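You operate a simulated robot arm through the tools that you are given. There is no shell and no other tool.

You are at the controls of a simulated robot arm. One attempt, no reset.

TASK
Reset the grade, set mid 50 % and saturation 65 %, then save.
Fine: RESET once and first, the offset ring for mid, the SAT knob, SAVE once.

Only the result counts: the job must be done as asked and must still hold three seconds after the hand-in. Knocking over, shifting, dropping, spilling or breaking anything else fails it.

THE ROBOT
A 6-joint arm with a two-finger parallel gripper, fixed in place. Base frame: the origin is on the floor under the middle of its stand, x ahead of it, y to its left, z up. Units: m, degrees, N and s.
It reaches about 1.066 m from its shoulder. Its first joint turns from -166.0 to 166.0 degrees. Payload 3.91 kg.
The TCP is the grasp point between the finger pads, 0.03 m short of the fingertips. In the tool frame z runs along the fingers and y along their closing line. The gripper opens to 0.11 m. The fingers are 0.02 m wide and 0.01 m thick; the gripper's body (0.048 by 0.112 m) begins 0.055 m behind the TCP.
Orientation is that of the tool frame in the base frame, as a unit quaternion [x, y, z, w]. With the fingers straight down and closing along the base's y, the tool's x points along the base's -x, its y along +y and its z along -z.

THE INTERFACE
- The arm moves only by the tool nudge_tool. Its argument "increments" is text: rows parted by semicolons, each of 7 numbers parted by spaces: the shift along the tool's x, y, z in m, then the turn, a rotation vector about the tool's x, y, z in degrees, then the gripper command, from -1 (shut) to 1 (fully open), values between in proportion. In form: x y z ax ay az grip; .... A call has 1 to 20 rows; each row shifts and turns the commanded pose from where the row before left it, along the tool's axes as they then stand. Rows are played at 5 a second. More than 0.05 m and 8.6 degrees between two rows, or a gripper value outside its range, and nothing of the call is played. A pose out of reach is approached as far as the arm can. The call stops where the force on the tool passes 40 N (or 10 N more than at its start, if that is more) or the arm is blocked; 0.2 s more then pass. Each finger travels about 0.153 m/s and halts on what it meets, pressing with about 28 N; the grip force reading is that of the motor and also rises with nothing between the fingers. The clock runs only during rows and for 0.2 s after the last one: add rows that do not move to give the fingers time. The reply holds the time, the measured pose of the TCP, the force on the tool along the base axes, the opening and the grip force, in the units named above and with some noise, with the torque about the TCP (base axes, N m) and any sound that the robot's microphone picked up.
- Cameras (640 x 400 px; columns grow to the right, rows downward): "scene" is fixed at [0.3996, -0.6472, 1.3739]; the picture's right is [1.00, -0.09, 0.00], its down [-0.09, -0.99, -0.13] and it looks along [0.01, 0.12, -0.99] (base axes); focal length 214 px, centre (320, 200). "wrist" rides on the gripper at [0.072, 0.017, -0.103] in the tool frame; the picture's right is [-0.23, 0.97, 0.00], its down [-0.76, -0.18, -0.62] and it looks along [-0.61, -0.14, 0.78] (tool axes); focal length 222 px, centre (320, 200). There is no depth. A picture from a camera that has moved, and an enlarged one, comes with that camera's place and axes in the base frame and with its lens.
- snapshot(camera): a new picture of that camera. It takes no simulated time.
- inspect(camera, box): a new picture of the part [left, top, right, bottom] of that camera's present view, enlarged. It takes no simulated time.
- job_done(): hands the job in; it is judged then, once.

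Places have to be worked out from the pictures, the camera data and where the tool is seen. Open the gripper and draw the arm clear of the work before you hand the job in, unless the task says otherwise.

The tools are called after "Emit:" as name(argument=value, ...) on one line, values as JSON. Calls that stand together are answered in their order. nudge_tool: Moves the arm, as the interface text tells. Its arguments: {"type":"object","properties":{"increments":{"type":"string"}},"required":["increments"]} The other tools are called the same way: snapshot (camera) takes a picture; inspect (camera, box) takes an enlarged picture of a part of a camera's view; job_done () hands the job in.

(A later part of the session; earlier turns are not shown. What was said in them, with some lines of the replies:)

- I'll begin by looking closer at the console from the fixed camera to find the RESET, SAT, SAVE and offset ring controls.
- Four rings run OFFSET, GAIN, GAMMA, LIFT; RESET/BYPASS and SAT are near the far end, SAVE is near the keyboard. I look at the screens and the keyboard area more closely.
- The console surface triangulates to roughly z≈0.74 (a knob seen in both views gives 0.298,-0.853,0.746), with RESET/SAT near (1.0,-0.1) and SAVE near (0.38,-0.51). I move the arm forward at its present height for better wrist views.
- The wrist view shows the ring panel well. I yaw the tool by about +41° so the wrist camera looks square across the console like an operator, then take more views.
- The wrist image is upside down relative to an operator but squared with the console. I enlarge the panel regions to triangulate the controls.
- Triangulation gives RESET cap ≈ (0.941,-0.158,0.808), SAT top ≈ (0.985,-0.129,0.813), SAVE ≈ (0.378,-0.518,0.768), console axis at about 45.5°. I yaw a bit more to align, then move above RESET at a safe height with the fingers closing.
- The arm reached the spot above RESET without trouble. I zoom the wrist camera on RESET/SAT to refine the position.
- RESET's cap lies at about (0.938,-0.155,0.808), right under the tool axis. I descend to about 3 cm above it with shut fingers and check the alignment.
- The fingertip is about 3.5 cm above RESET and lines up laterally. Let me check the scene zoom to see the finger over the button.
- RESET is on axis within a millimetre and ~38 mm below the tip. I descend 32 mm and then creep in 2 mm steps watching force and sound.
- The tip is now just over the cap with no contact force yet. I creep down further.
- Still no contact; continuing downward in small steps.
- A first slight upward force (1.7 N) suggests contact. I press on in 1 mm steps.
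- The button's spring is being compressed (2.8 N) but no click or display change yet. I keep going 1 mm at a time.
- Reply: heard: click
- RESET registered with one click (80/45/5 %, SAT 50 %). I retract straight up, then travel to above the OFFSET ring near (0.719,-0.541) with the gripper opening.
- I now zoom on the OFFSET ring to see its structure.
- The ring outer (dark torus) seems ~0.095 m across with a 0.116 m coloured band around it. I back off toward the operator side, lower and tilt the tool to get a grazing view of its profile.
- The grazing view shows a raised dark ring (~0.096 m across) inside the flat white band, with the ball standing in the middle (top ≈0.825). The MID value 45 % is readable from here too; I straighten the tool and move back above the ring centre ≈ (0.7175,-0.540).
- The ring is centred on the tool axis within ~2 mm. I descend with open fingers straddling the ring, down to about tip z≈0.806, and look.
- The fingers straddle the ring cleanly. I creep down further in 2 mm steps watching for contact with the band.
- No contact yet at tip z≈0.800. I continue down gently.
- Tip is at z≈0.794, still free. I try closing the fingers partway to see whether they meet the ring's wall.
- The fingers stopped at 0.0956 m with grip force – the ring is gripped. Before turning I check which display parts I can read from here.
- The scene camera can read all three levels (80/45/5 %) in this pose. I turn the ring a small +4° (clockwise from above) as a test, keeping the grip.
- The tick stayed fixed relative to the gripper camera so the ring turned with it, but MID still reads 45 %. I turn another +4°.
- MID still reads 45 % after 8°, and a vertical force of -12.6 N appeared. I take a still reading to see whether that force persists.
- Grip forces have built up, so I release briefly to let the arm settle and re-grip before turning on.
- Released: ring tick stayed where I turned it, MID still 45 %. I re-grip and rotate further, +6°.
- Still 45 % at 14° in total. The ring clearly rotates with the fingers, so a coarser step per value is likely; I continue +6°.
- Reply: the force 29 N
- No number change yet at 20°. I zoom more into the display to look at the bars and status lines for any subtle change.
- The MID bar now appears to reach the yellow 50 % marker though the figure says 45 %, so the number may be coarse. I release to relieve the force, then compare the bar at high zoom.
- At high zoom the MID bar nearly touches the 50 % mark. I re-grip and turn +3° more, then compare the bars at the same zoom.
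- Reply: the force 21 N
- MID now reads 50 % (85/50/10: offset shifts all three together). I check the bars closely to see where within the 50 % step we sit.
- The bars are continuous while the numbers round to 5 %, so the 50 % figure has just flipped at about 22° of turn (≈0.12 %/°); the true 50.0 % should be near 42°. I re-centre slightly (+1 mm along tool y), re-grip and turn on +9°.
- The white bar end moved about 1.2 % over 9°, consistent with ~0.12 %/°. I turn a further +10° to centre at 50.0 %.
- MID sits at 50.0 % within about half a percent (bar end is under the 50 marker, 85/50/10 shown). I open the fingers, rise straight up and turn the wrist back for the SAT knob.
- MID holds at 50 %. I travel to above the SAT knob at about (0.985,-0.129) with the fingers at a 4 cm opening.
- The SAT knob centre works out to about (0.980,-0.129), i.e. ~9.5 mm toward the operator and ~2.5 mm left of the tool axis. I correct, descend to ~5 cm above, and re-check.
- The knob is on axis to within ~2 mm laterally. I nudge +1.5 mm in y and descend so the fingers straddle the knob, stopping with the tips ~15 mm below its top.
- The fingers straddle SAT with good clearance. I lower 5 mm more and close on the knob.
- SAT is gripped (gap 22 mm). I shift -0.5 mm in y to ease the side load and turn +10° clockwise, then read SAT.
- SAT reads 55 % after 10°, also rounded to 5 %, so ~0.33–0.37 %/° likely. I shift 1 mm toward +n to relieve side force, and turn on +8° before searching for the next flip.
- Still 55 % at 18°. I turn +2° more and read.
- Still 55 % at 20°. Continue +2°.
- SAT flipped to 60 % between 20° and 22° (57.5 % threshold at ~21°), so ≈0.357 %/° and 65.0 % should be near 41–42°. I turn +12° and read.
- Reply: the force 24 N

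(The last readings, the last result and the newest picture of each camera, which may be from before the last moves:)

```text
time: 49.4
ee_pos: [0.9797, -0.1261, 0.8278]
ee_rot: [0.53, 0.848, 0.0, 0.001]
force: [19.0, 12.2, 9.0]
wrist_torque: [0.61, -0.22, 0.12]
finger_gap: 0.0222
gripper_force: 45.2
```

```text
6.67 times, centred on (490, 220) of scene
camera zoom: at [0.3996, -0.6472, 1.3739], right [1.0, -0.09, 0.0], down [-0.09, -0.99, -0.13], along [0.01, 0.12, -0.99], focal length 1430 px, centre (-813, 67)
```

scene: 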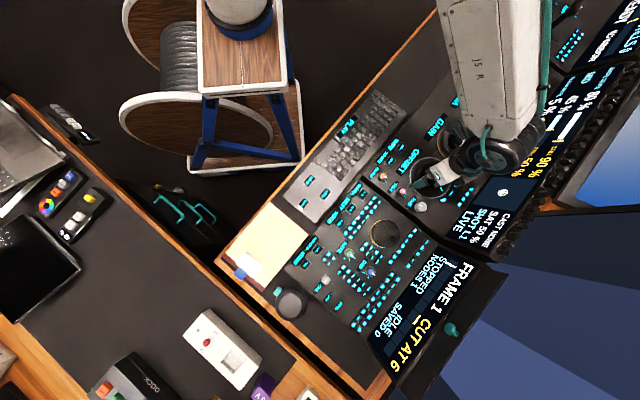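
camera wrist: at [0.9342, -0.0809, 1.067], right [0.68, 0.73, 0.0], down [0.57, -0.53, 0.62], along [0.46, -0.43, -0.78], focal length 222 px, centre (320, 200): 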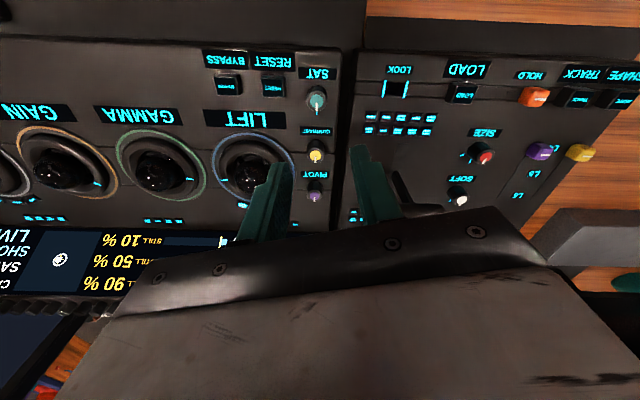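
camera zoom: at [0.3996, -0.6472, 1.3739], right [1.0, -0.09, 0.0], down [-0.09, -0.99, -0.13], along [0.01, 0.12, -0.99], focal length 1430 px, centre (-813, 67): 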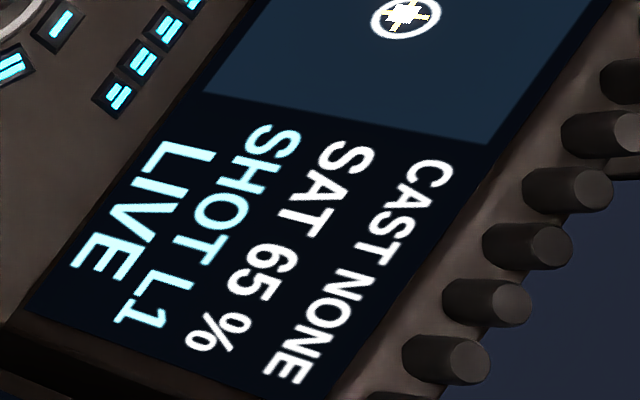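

65 % already shows at 34°, which pins the gain at ≈0.370 %/° (270° span), so 65.0 % is at 40.5°. I ease 1 mm in +y and turn the final +6.5°.

Emit:
nudge_tool(increments="0 0.001 0 0 0 0 -0.75; 0 0 0 0 0 2.2 -0.75; 0 0 0 0 0 2.2 -0.75; 0 0 0 0 0 2.1 -0.75; 0 0 0 0 0 0 -0.75")

Emit:
inspect(camera="scene", box=[460, 190, 520, 250])

Emit:
inspect(camera="wrist", box=[230, 60, 410, 220])

```text
time: 50.6
ee_pos: [0.9804, -0.1255, 0.8282]
ee_rot: [0.577, 0.816, 0.0, 0.0]
force: [9.1, 11.9, 14.5]
wrist_torque: [1.19, 0.04, -0.01]
finger_gap: 0.0224
gripper_force: 45.0
```

```text
6.67 times, centred on (490, 220) of scene
camera zoom: at [0.3996, -0.6472, 1.3739], right [1.0, -0.09, 0.0], down [-0.09, -0.99, -0.13], along [0.01, 0.12, -0.99], focal length 1430 px, centre (-813, 67)
```

zoom: 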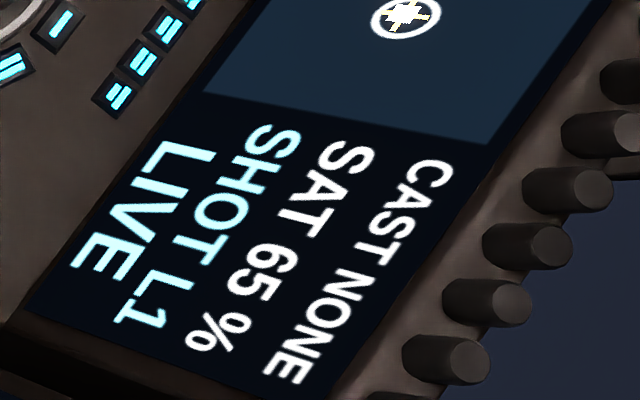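

```text
2.50 times, centred on (320, 140) of wrist
camera zoom: at [0.9711, -0.0522, 0.9312], right [0.99, 0.11, 0.0], down [0.09, -0.78, 0.62], along [0.07, -0.62, -0.78], focal length 555 px, centre (320, 350)
```

zoom: 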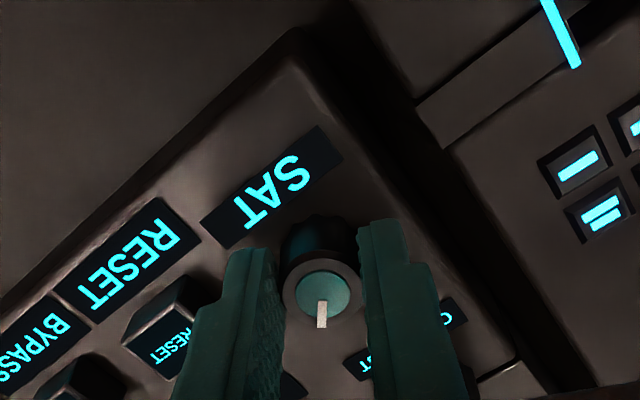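

SAT reads 65 % with 40.6° turned. I open just slightly (to ~30 mm, keeping clear of RESET) and lift straight up, then recheck the display.

Emit:
nudge_tool(increments="0 0 0 0 0 0 -0.55; 0 0 0 0 0 0 -0.45; 0 0 0 0 0 0 -0.45; 0 0 -0.005 0 0 0 -0.45; 0 0 -0.015 0 0 0 -0.45; 0 0 -0.03 0 0 0 -0.45; 0 0 -0.04 0 0 0 -0.45; 0 0 -0.045 0 0 0 -0.45; 0 0 0 0 0 -6.25 -0.45; 0 0 0 0 0 -6.25 -1; 0 0 0 0 0 -6.25 -1; 0 0 0 0 0 -6.25 -1; 0 0 0 0 0 0 -1")

Emit:
inspect(camera="scene", box=[440, 60, 620, 260])

Emit:
inspect(camera="wrist", box=[230, 40, 410, 200])

```text
time: 53.4
ee_pos: [0.9821, -0.1254, 0.9614]
ee_rot: [0.386, 0.923, 0.0, 0.0]
force: [0.1, 0.2, -0.4]
wrist_torque: [-0.01, -0.03, -0.01]
finger_gap: 0.0
gripper_force: 28.1
```

```text
2.00 times, centred on (530, 160) of scene
camera zoom: at [0.3996, -0.6472, 1.3739], right [1.0, -0.09, 0.0], down [-0.09, -0.99, -0.13], along [0.01, 0.12, -0.99], focal length 429 px, centre (-100, 280)
```

zoom: 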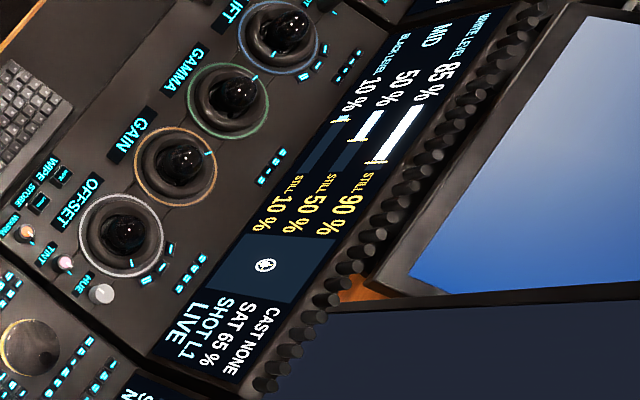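

```text
2.50 times, centred on (320, 120) of wrist
camera zoom: at [0.9409, -0.0627, 1.0658], right [0.85, 0.52, 0.0], down [0.41, -0.67, 0.62], along [0.33, -0.53, -0.78], focal length 555 px, centre (320, 400)
```

zoom: 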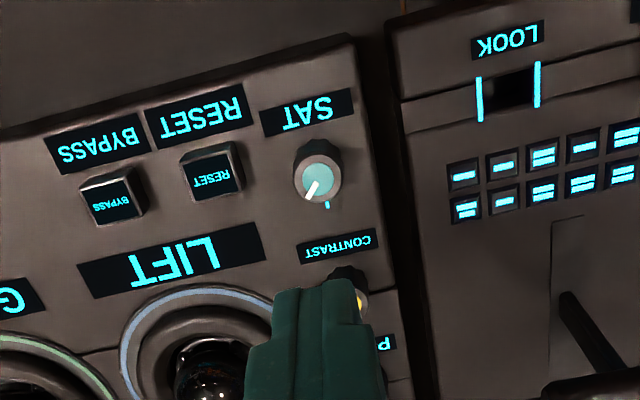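

Display holds at MID 50 %, SAT 65 %. Before saving I verify the MID bar against its 50 % marker at high zoom, unobstructed.

Emit:
inspect(camera="scene", box=[540, 105, 575, 145])

Emit:
inspect(camera="scene", box=[570, 110, 600, 140])

Emit:
inspect(camera="scene", box=[525, 110, 555, 140])

```text
10.00 times, centred on (558, 125) of scene
camera zoom: at [0.3996, -0.6472, 1.3739], right [1.0, -0.09, 0.0], down [-0.09, -0.99, -0.13], along [0.01, 0.12, -0.99], focal length 2145 px, centre (-2055, 950)
```

zoom: 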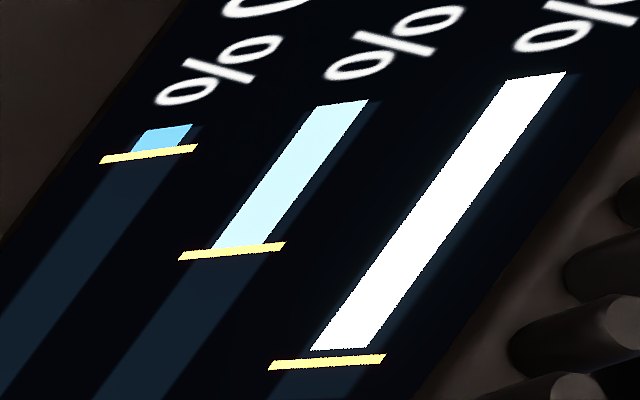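

```text
13.33 times, centred on (585, 125) of scene
camera zoom: at [0.3996, -0.6472, 1.3739], right [1.0, -0.09, 0.0], down [-0.09, -0.99, -0.13], along [0.01, 0.12, -0.99], focal length 2860 px, centre (-3213, 1200)
```

zoom: 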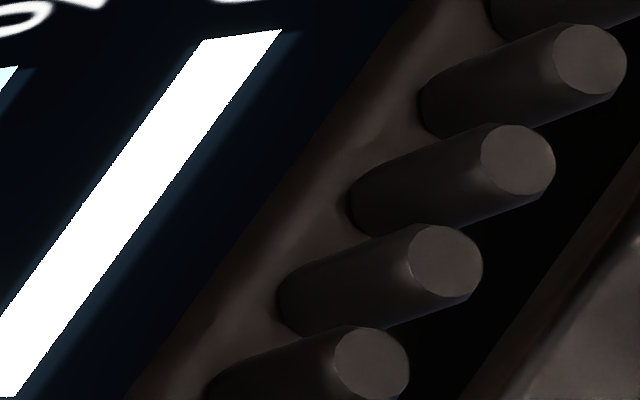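

```text
13.33 times, centred on (540, 125) of scene
camera zoom: at [0.3996, -0.6472, 1.3739], right [1.0, -0.09, 0.0], down [-0.09, -0.99, -0.13], along [0.01, 0.12, -0.99], focal length 2860 px, centre (-2613, 1200)
```

zoom: 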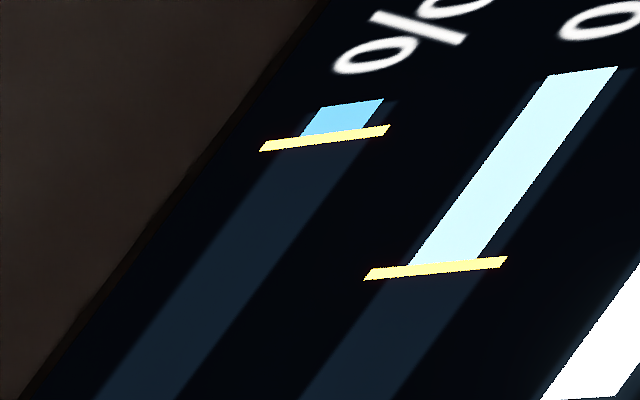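

MID and black bars end exactly under the 50 % and 10 % markers. I now travel, fingers shut, to above SAVE near (0.378,-0.518).

Emit:
nudge_tool(increments="0.00906 -0.04406 0 0 0 0 -1; 0.00906 -0.04406 0 0 0 0 -1; 0.00906 -0.04406 0 0 0 0 -1; 0.00906 -0.04406 0 0 0 0 -1; 0.00906 -0.04406 0 0 0 0 -1; 0.00906 -0.04406 0 0 0 0 -1; 0.00906 -0.04406 0 0 0 0 -1; 0.00906 -0.04406 0 0 0 0 -1; 0.00906 -0.04406 0 0 0 0 -1; 0.00906 -0.04406 0 0 0 0 -1; 0.00906 -0.04406 0 0 0 0 -1; 0.00906 -0.04406 0 0 0 0 -1; 0.00906 -0.04406 0 0 0 0 -1; 0.00906 -0.04406 0 0 0 0 -1; 0.00906 -0.04406 0 0 0 0 -1; 0.00906 -0.04406 0 0 0 0 -1; 0 0 0 0 0 0 -1")

Emit:
snapshot(camera="wrist")

Emit:
inspect(camera="wrist", box=[230, 40, 410, 200])

Emit:
snapshot(camera="scene")

```text
time: 57.0
ee_pos: [0.3757, -0.5164, 0.9627]
ee_rot: [0.386, 0.923, 0.0, 0.0]
force: [0.3, -0.4, 0.7]
wrist_torque: [0.03, 0.0, 0.0]
finger_gap: 0.0
gripper_force: 28.0
```

```text
taken
camera wrist: at [0.3364, -0.4532, 1.0668], right [0.85, 0.52, 0.0], down [0.41, -0.67, 0.62], along [0.32, -0.53, -0.78], focal length 222 px, centre (320, 200)
```

wrist: 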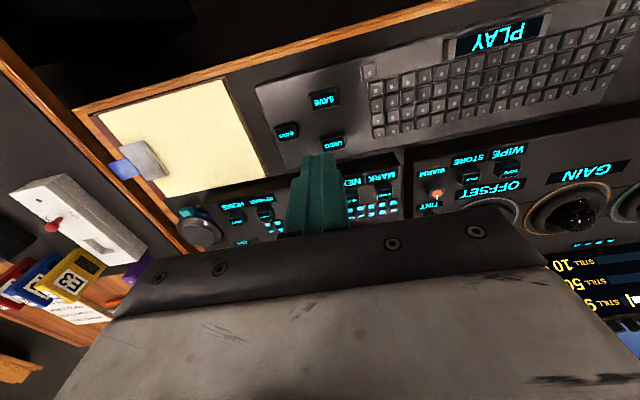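

```text
2.50 times, centred on (320, 120) of wrist
camera zoom: at [0.3364, -0.4532, 1.0668], right [0.85, 0.52, 0.0], down [0.41, -0.67, 0.62], along [0.32, -0.53, -0.78], focal length 555 px, centre (320, 400)
```

zoom: 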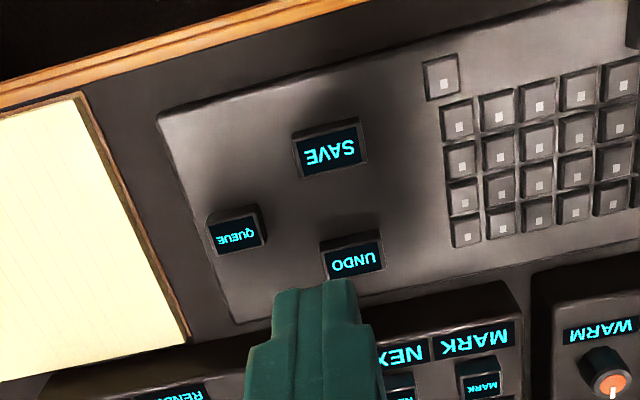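

```text
taken
```

scene: 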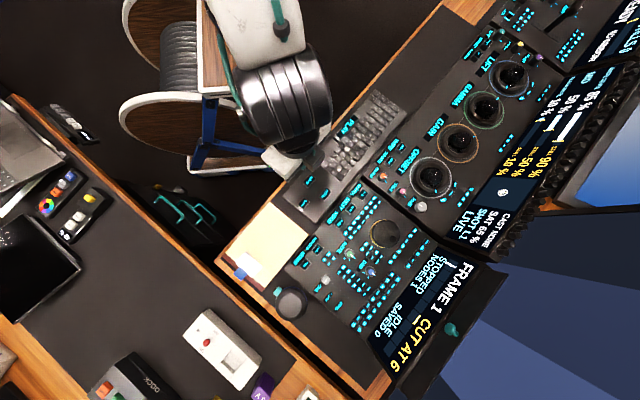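

SAVE sits ~5 mm to the right of the tool axis at z≈0.77. I correct and descend to ~4 cm above it, then check again.

Emit:
nudge_tool(increments="-0.002 0.005 0.02 0 0 0 -1; 0 0 0.035 0 0 0 -1; 0 0 0.035 0 0 0 -1; 0 0 0.03 0 0 0 -1; 0 0 0 0 0 0 -1")

Emit:
inspect(camera="wrist", box=[260, 70, 380, 180])

```text
time: 58.2
ee_pos: [0.3802, -0.5158, 0.8404]
ee_rot: [0.386, 0.923, -0.001, 0.0]
force: [0.2, 0.1, -0.3]
wrist_torque: [0.04, -0.01, -0.01]
finger_gap: 0.0
gripper_force: 28.1
```

```text
3.64 times, centred on (320, 125) of wrist
camera zoom: at [0.3396, -0.4527, 0.944], right [0.85, 0.52, 0.0], down [0.41, -0.67, 0.62], along [0.32, -0.53, -0.78], focal length 808 px, centre (320, 473)
```

zoom: 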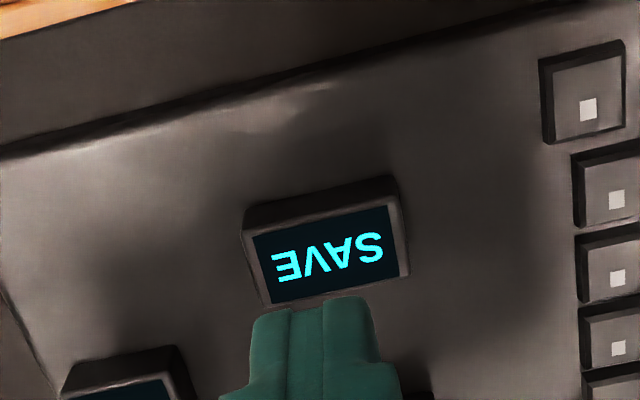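

SAVE is on axis to ~2 mm with its cap at z≈0.769. I descend 34 mm and then creep until the click.

Emit:
nudge_tool(increments="0 0.0015 0.017 0 0 0 -1; 0 0 0.017 0 0 0 -1; 0 0 0.002 0 0 0 -1; 0 0 0.002 0 0 0 -1; 0 0 0 0 0 0 -1")

Emit:
inspect(camera="wrist", box=[260, 90, 380, 200])

```text
time: 59.4
ee_pos: [0.3819, -0.5155, 0.8061]
ee_rot: [0.386, 0.923, 0.001, 0.0]
force: [0.1, 0.5, -0.3]
wrist_torque: [-0.02, -0.02, -0.01]
finger_gap: 0.0
gripper_force: 28.6
```

```text
3.64 times, centred on (320, 145) of wrist
camera zoom: at [0.3413, -0.4519, 0.908], right [0.85, 0.52, 0.0], down [0.41, -0.67, 0.62], along [0.32, -0.53, -0.78], focal length 808 px, centre (320, 400)
```

zoom: 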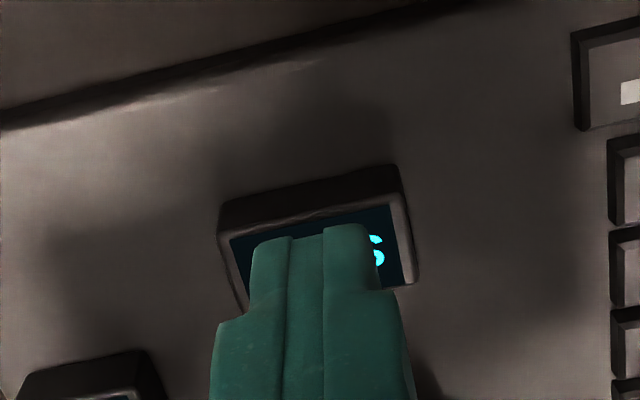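

The tip is ~6–7 mm over the SAVE cap. I creep down.

Emit:
nudge_tool(increments="0 0 0.002 0 0 0 -1; 0 0 0.002 0 0 0 -1; 0 0 0.0015 0 0 0 -1; 0 0 0.0015 0 0 0 -1; 0 0 0 0 0 0 -1")

```text
time: 60.6
ee_pos: [0.3822, -0.5152, 0.7969]
ee_rot: [0.386, 0.922, 0.0, 0.0]
force: [-1.8, -1.4, 2.4]
wrist_torque: [-0.02, 0.02, -0.01]
finger_gap: 0.0
gripper_force: 28.3
heard: click
```

A click was heard. I lift straight off at once and check the displays.

Emit:
nudge_tool(increments="0 0 -0.02 0 0 0 -1; 0 0 -0.04 0 0 0 -1; 0 0 -0.05 0 0 0 -1; 0 0 -0.05 0 0 0 -1; 0 0 0 0 0 0 -1")

Emit:
snapshot(camera="scene")

Emit:
inspect(camera="scene", box=[360, 235, 520, 395])

Emit:
inspect(camera="scene", box=[440, 60, 620, 260])

```text
time: 61.8
ee_pos: [0.3804, -0.5165, 0.9549]
ee_rot: [0.385, 0.923, 0.0, 0.0]
force: [0.1, -0.2, 0.1]
wrist_torque: [-0.05, -0.04, 0.02]
finger_gap: 0.0001
gripper_force: 28.0
```

```text
taken
```

scene: 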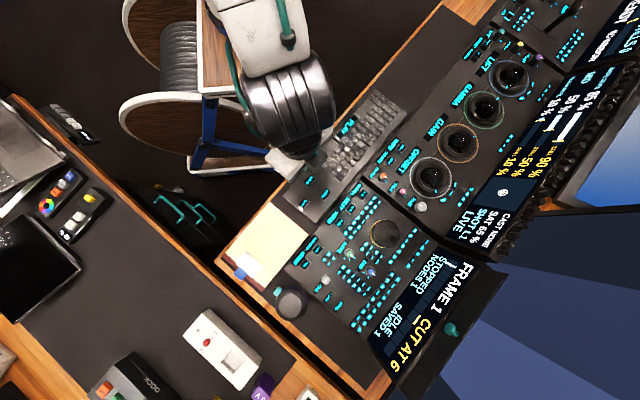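

```text
2.50 times, centred on (440, 315) of scene
camera zoom: at [0.3996, -0.6472, 1.3739], right [1.0, -0.09, 0.0], down [-0.09, -0.99, -0.13], along [0.01, 0.12, -0.99], focal length 536 px, centre (20, -88)
```

zoom: 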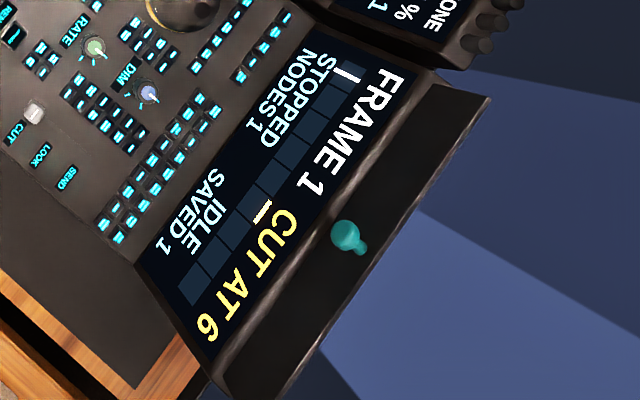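

```text
2.00 times, centred on (530, 160) of scene
camera zoom: at [0.3996, -0.6472, 1.3739], right [1.0, -0.09, 0.0], down [-0.09, -0.99, -0.13], along [0.01, 0.12, -0.99], focal length 429 px, centre (-100, 280)
```

zoom: 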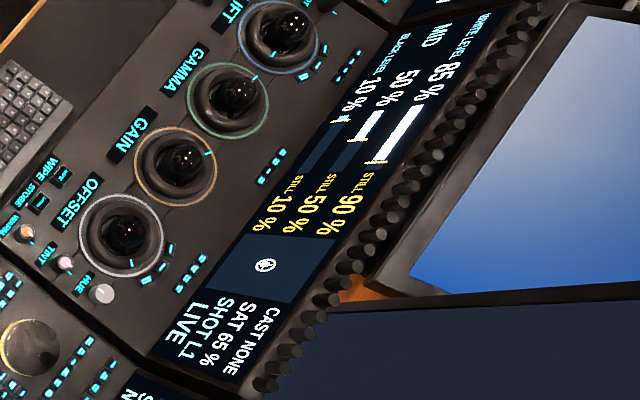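

SAVED now reads 1, MID 50 %, SAT 65 %. I lift, open the gripper and draw the arm back to near its starting place, clear of the console.

Emit:
nudge_tool(increments="0 0 -0.04 0 0 0 -1; 0.0274 0.0149 -0.025 0 0 0 0; 0.0274 0.0149 -0.025 0 0 0 1; 0.0274 0.0149 -0.025 0 0 0 1; 0.0274 0.0149 -0.025 0 0 0 1; 0.0274 0.0149 -0.02 0 0 0 1; 0.0274 0.0149 0 0 0 0 1; 0 0 0 0 0 0 1; 0 0 0 0 0 0 1")

Emit:
snapshot(camera="scene")

Emit:
inspect(camera="scene", box=[440, 60, 620, 260])

```text
time: 63.8
ee_pos: [0.327, -0.3378, 1.12]
ee_rot: [0.386, 0.922, 0.0, -0.001]
force: [-0.7, -0.2, -0.3]
wrist_torque: [-0.03, -0.02, 0.0]
finger_gap: 0.1101
gripper_force: 0.1
```

```text
taken
```

scene: 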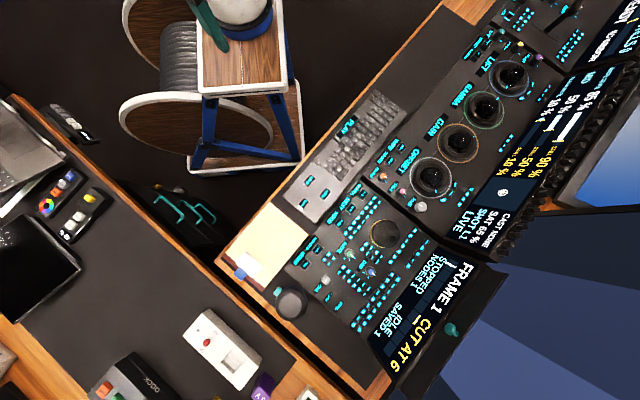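

```text
2.00 times, centred on (530, 160) of scene
camera zoom: at [0.3996, -0.6472, 1.3739], right [1.0, -0.09, 0.0], down [-0.09, -0.99, -0.13], along [0.01, 0.12, -0.99], focal length 429 px, centre (-100, 280)
```

zoom: 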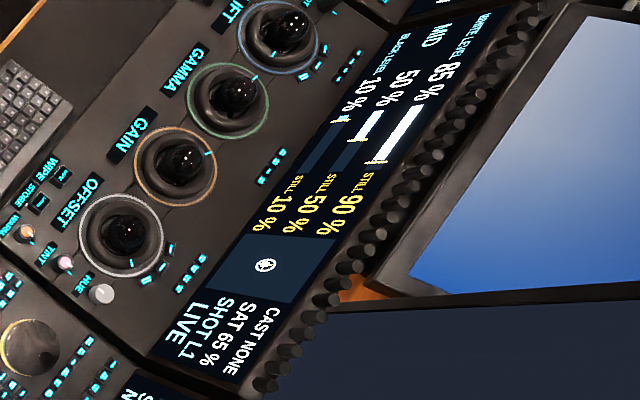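

The arm is clear with the gripper open; the display holds at MID 50 %, SAT 65 %, SAVED 1, and nothing else was disturbed. I hand the job in.

Emit:
job_done()

```text
The job is handed in.
```

The job is handed in. I pressed RESET once and first, set MID to 50 % and SAT to 65 %, then pressed SAVE once. The save counter went from 0 to 1. When I last looked, with the arm drawn clear and the gripper open, the displays still held those values.

- **Offset ring moves all three levels:** RESET gave white 80 %, mid 45 % and black 5 %. Turning the ring to bring mid to 50 % also took white to 85 % and black to 10 %.
- **Display rounds to 5 %:** For mid I turned on until its bar sat on the 50 % marker. For SAT I worked out the turn from where the reading changed, about 40.5° in all. I judge mid to be within about half a percent, and SAT slightly closer.

I touched only RESET, the offset ring, the SAT knob and SAVE, and saw nothing knocked or shifted.
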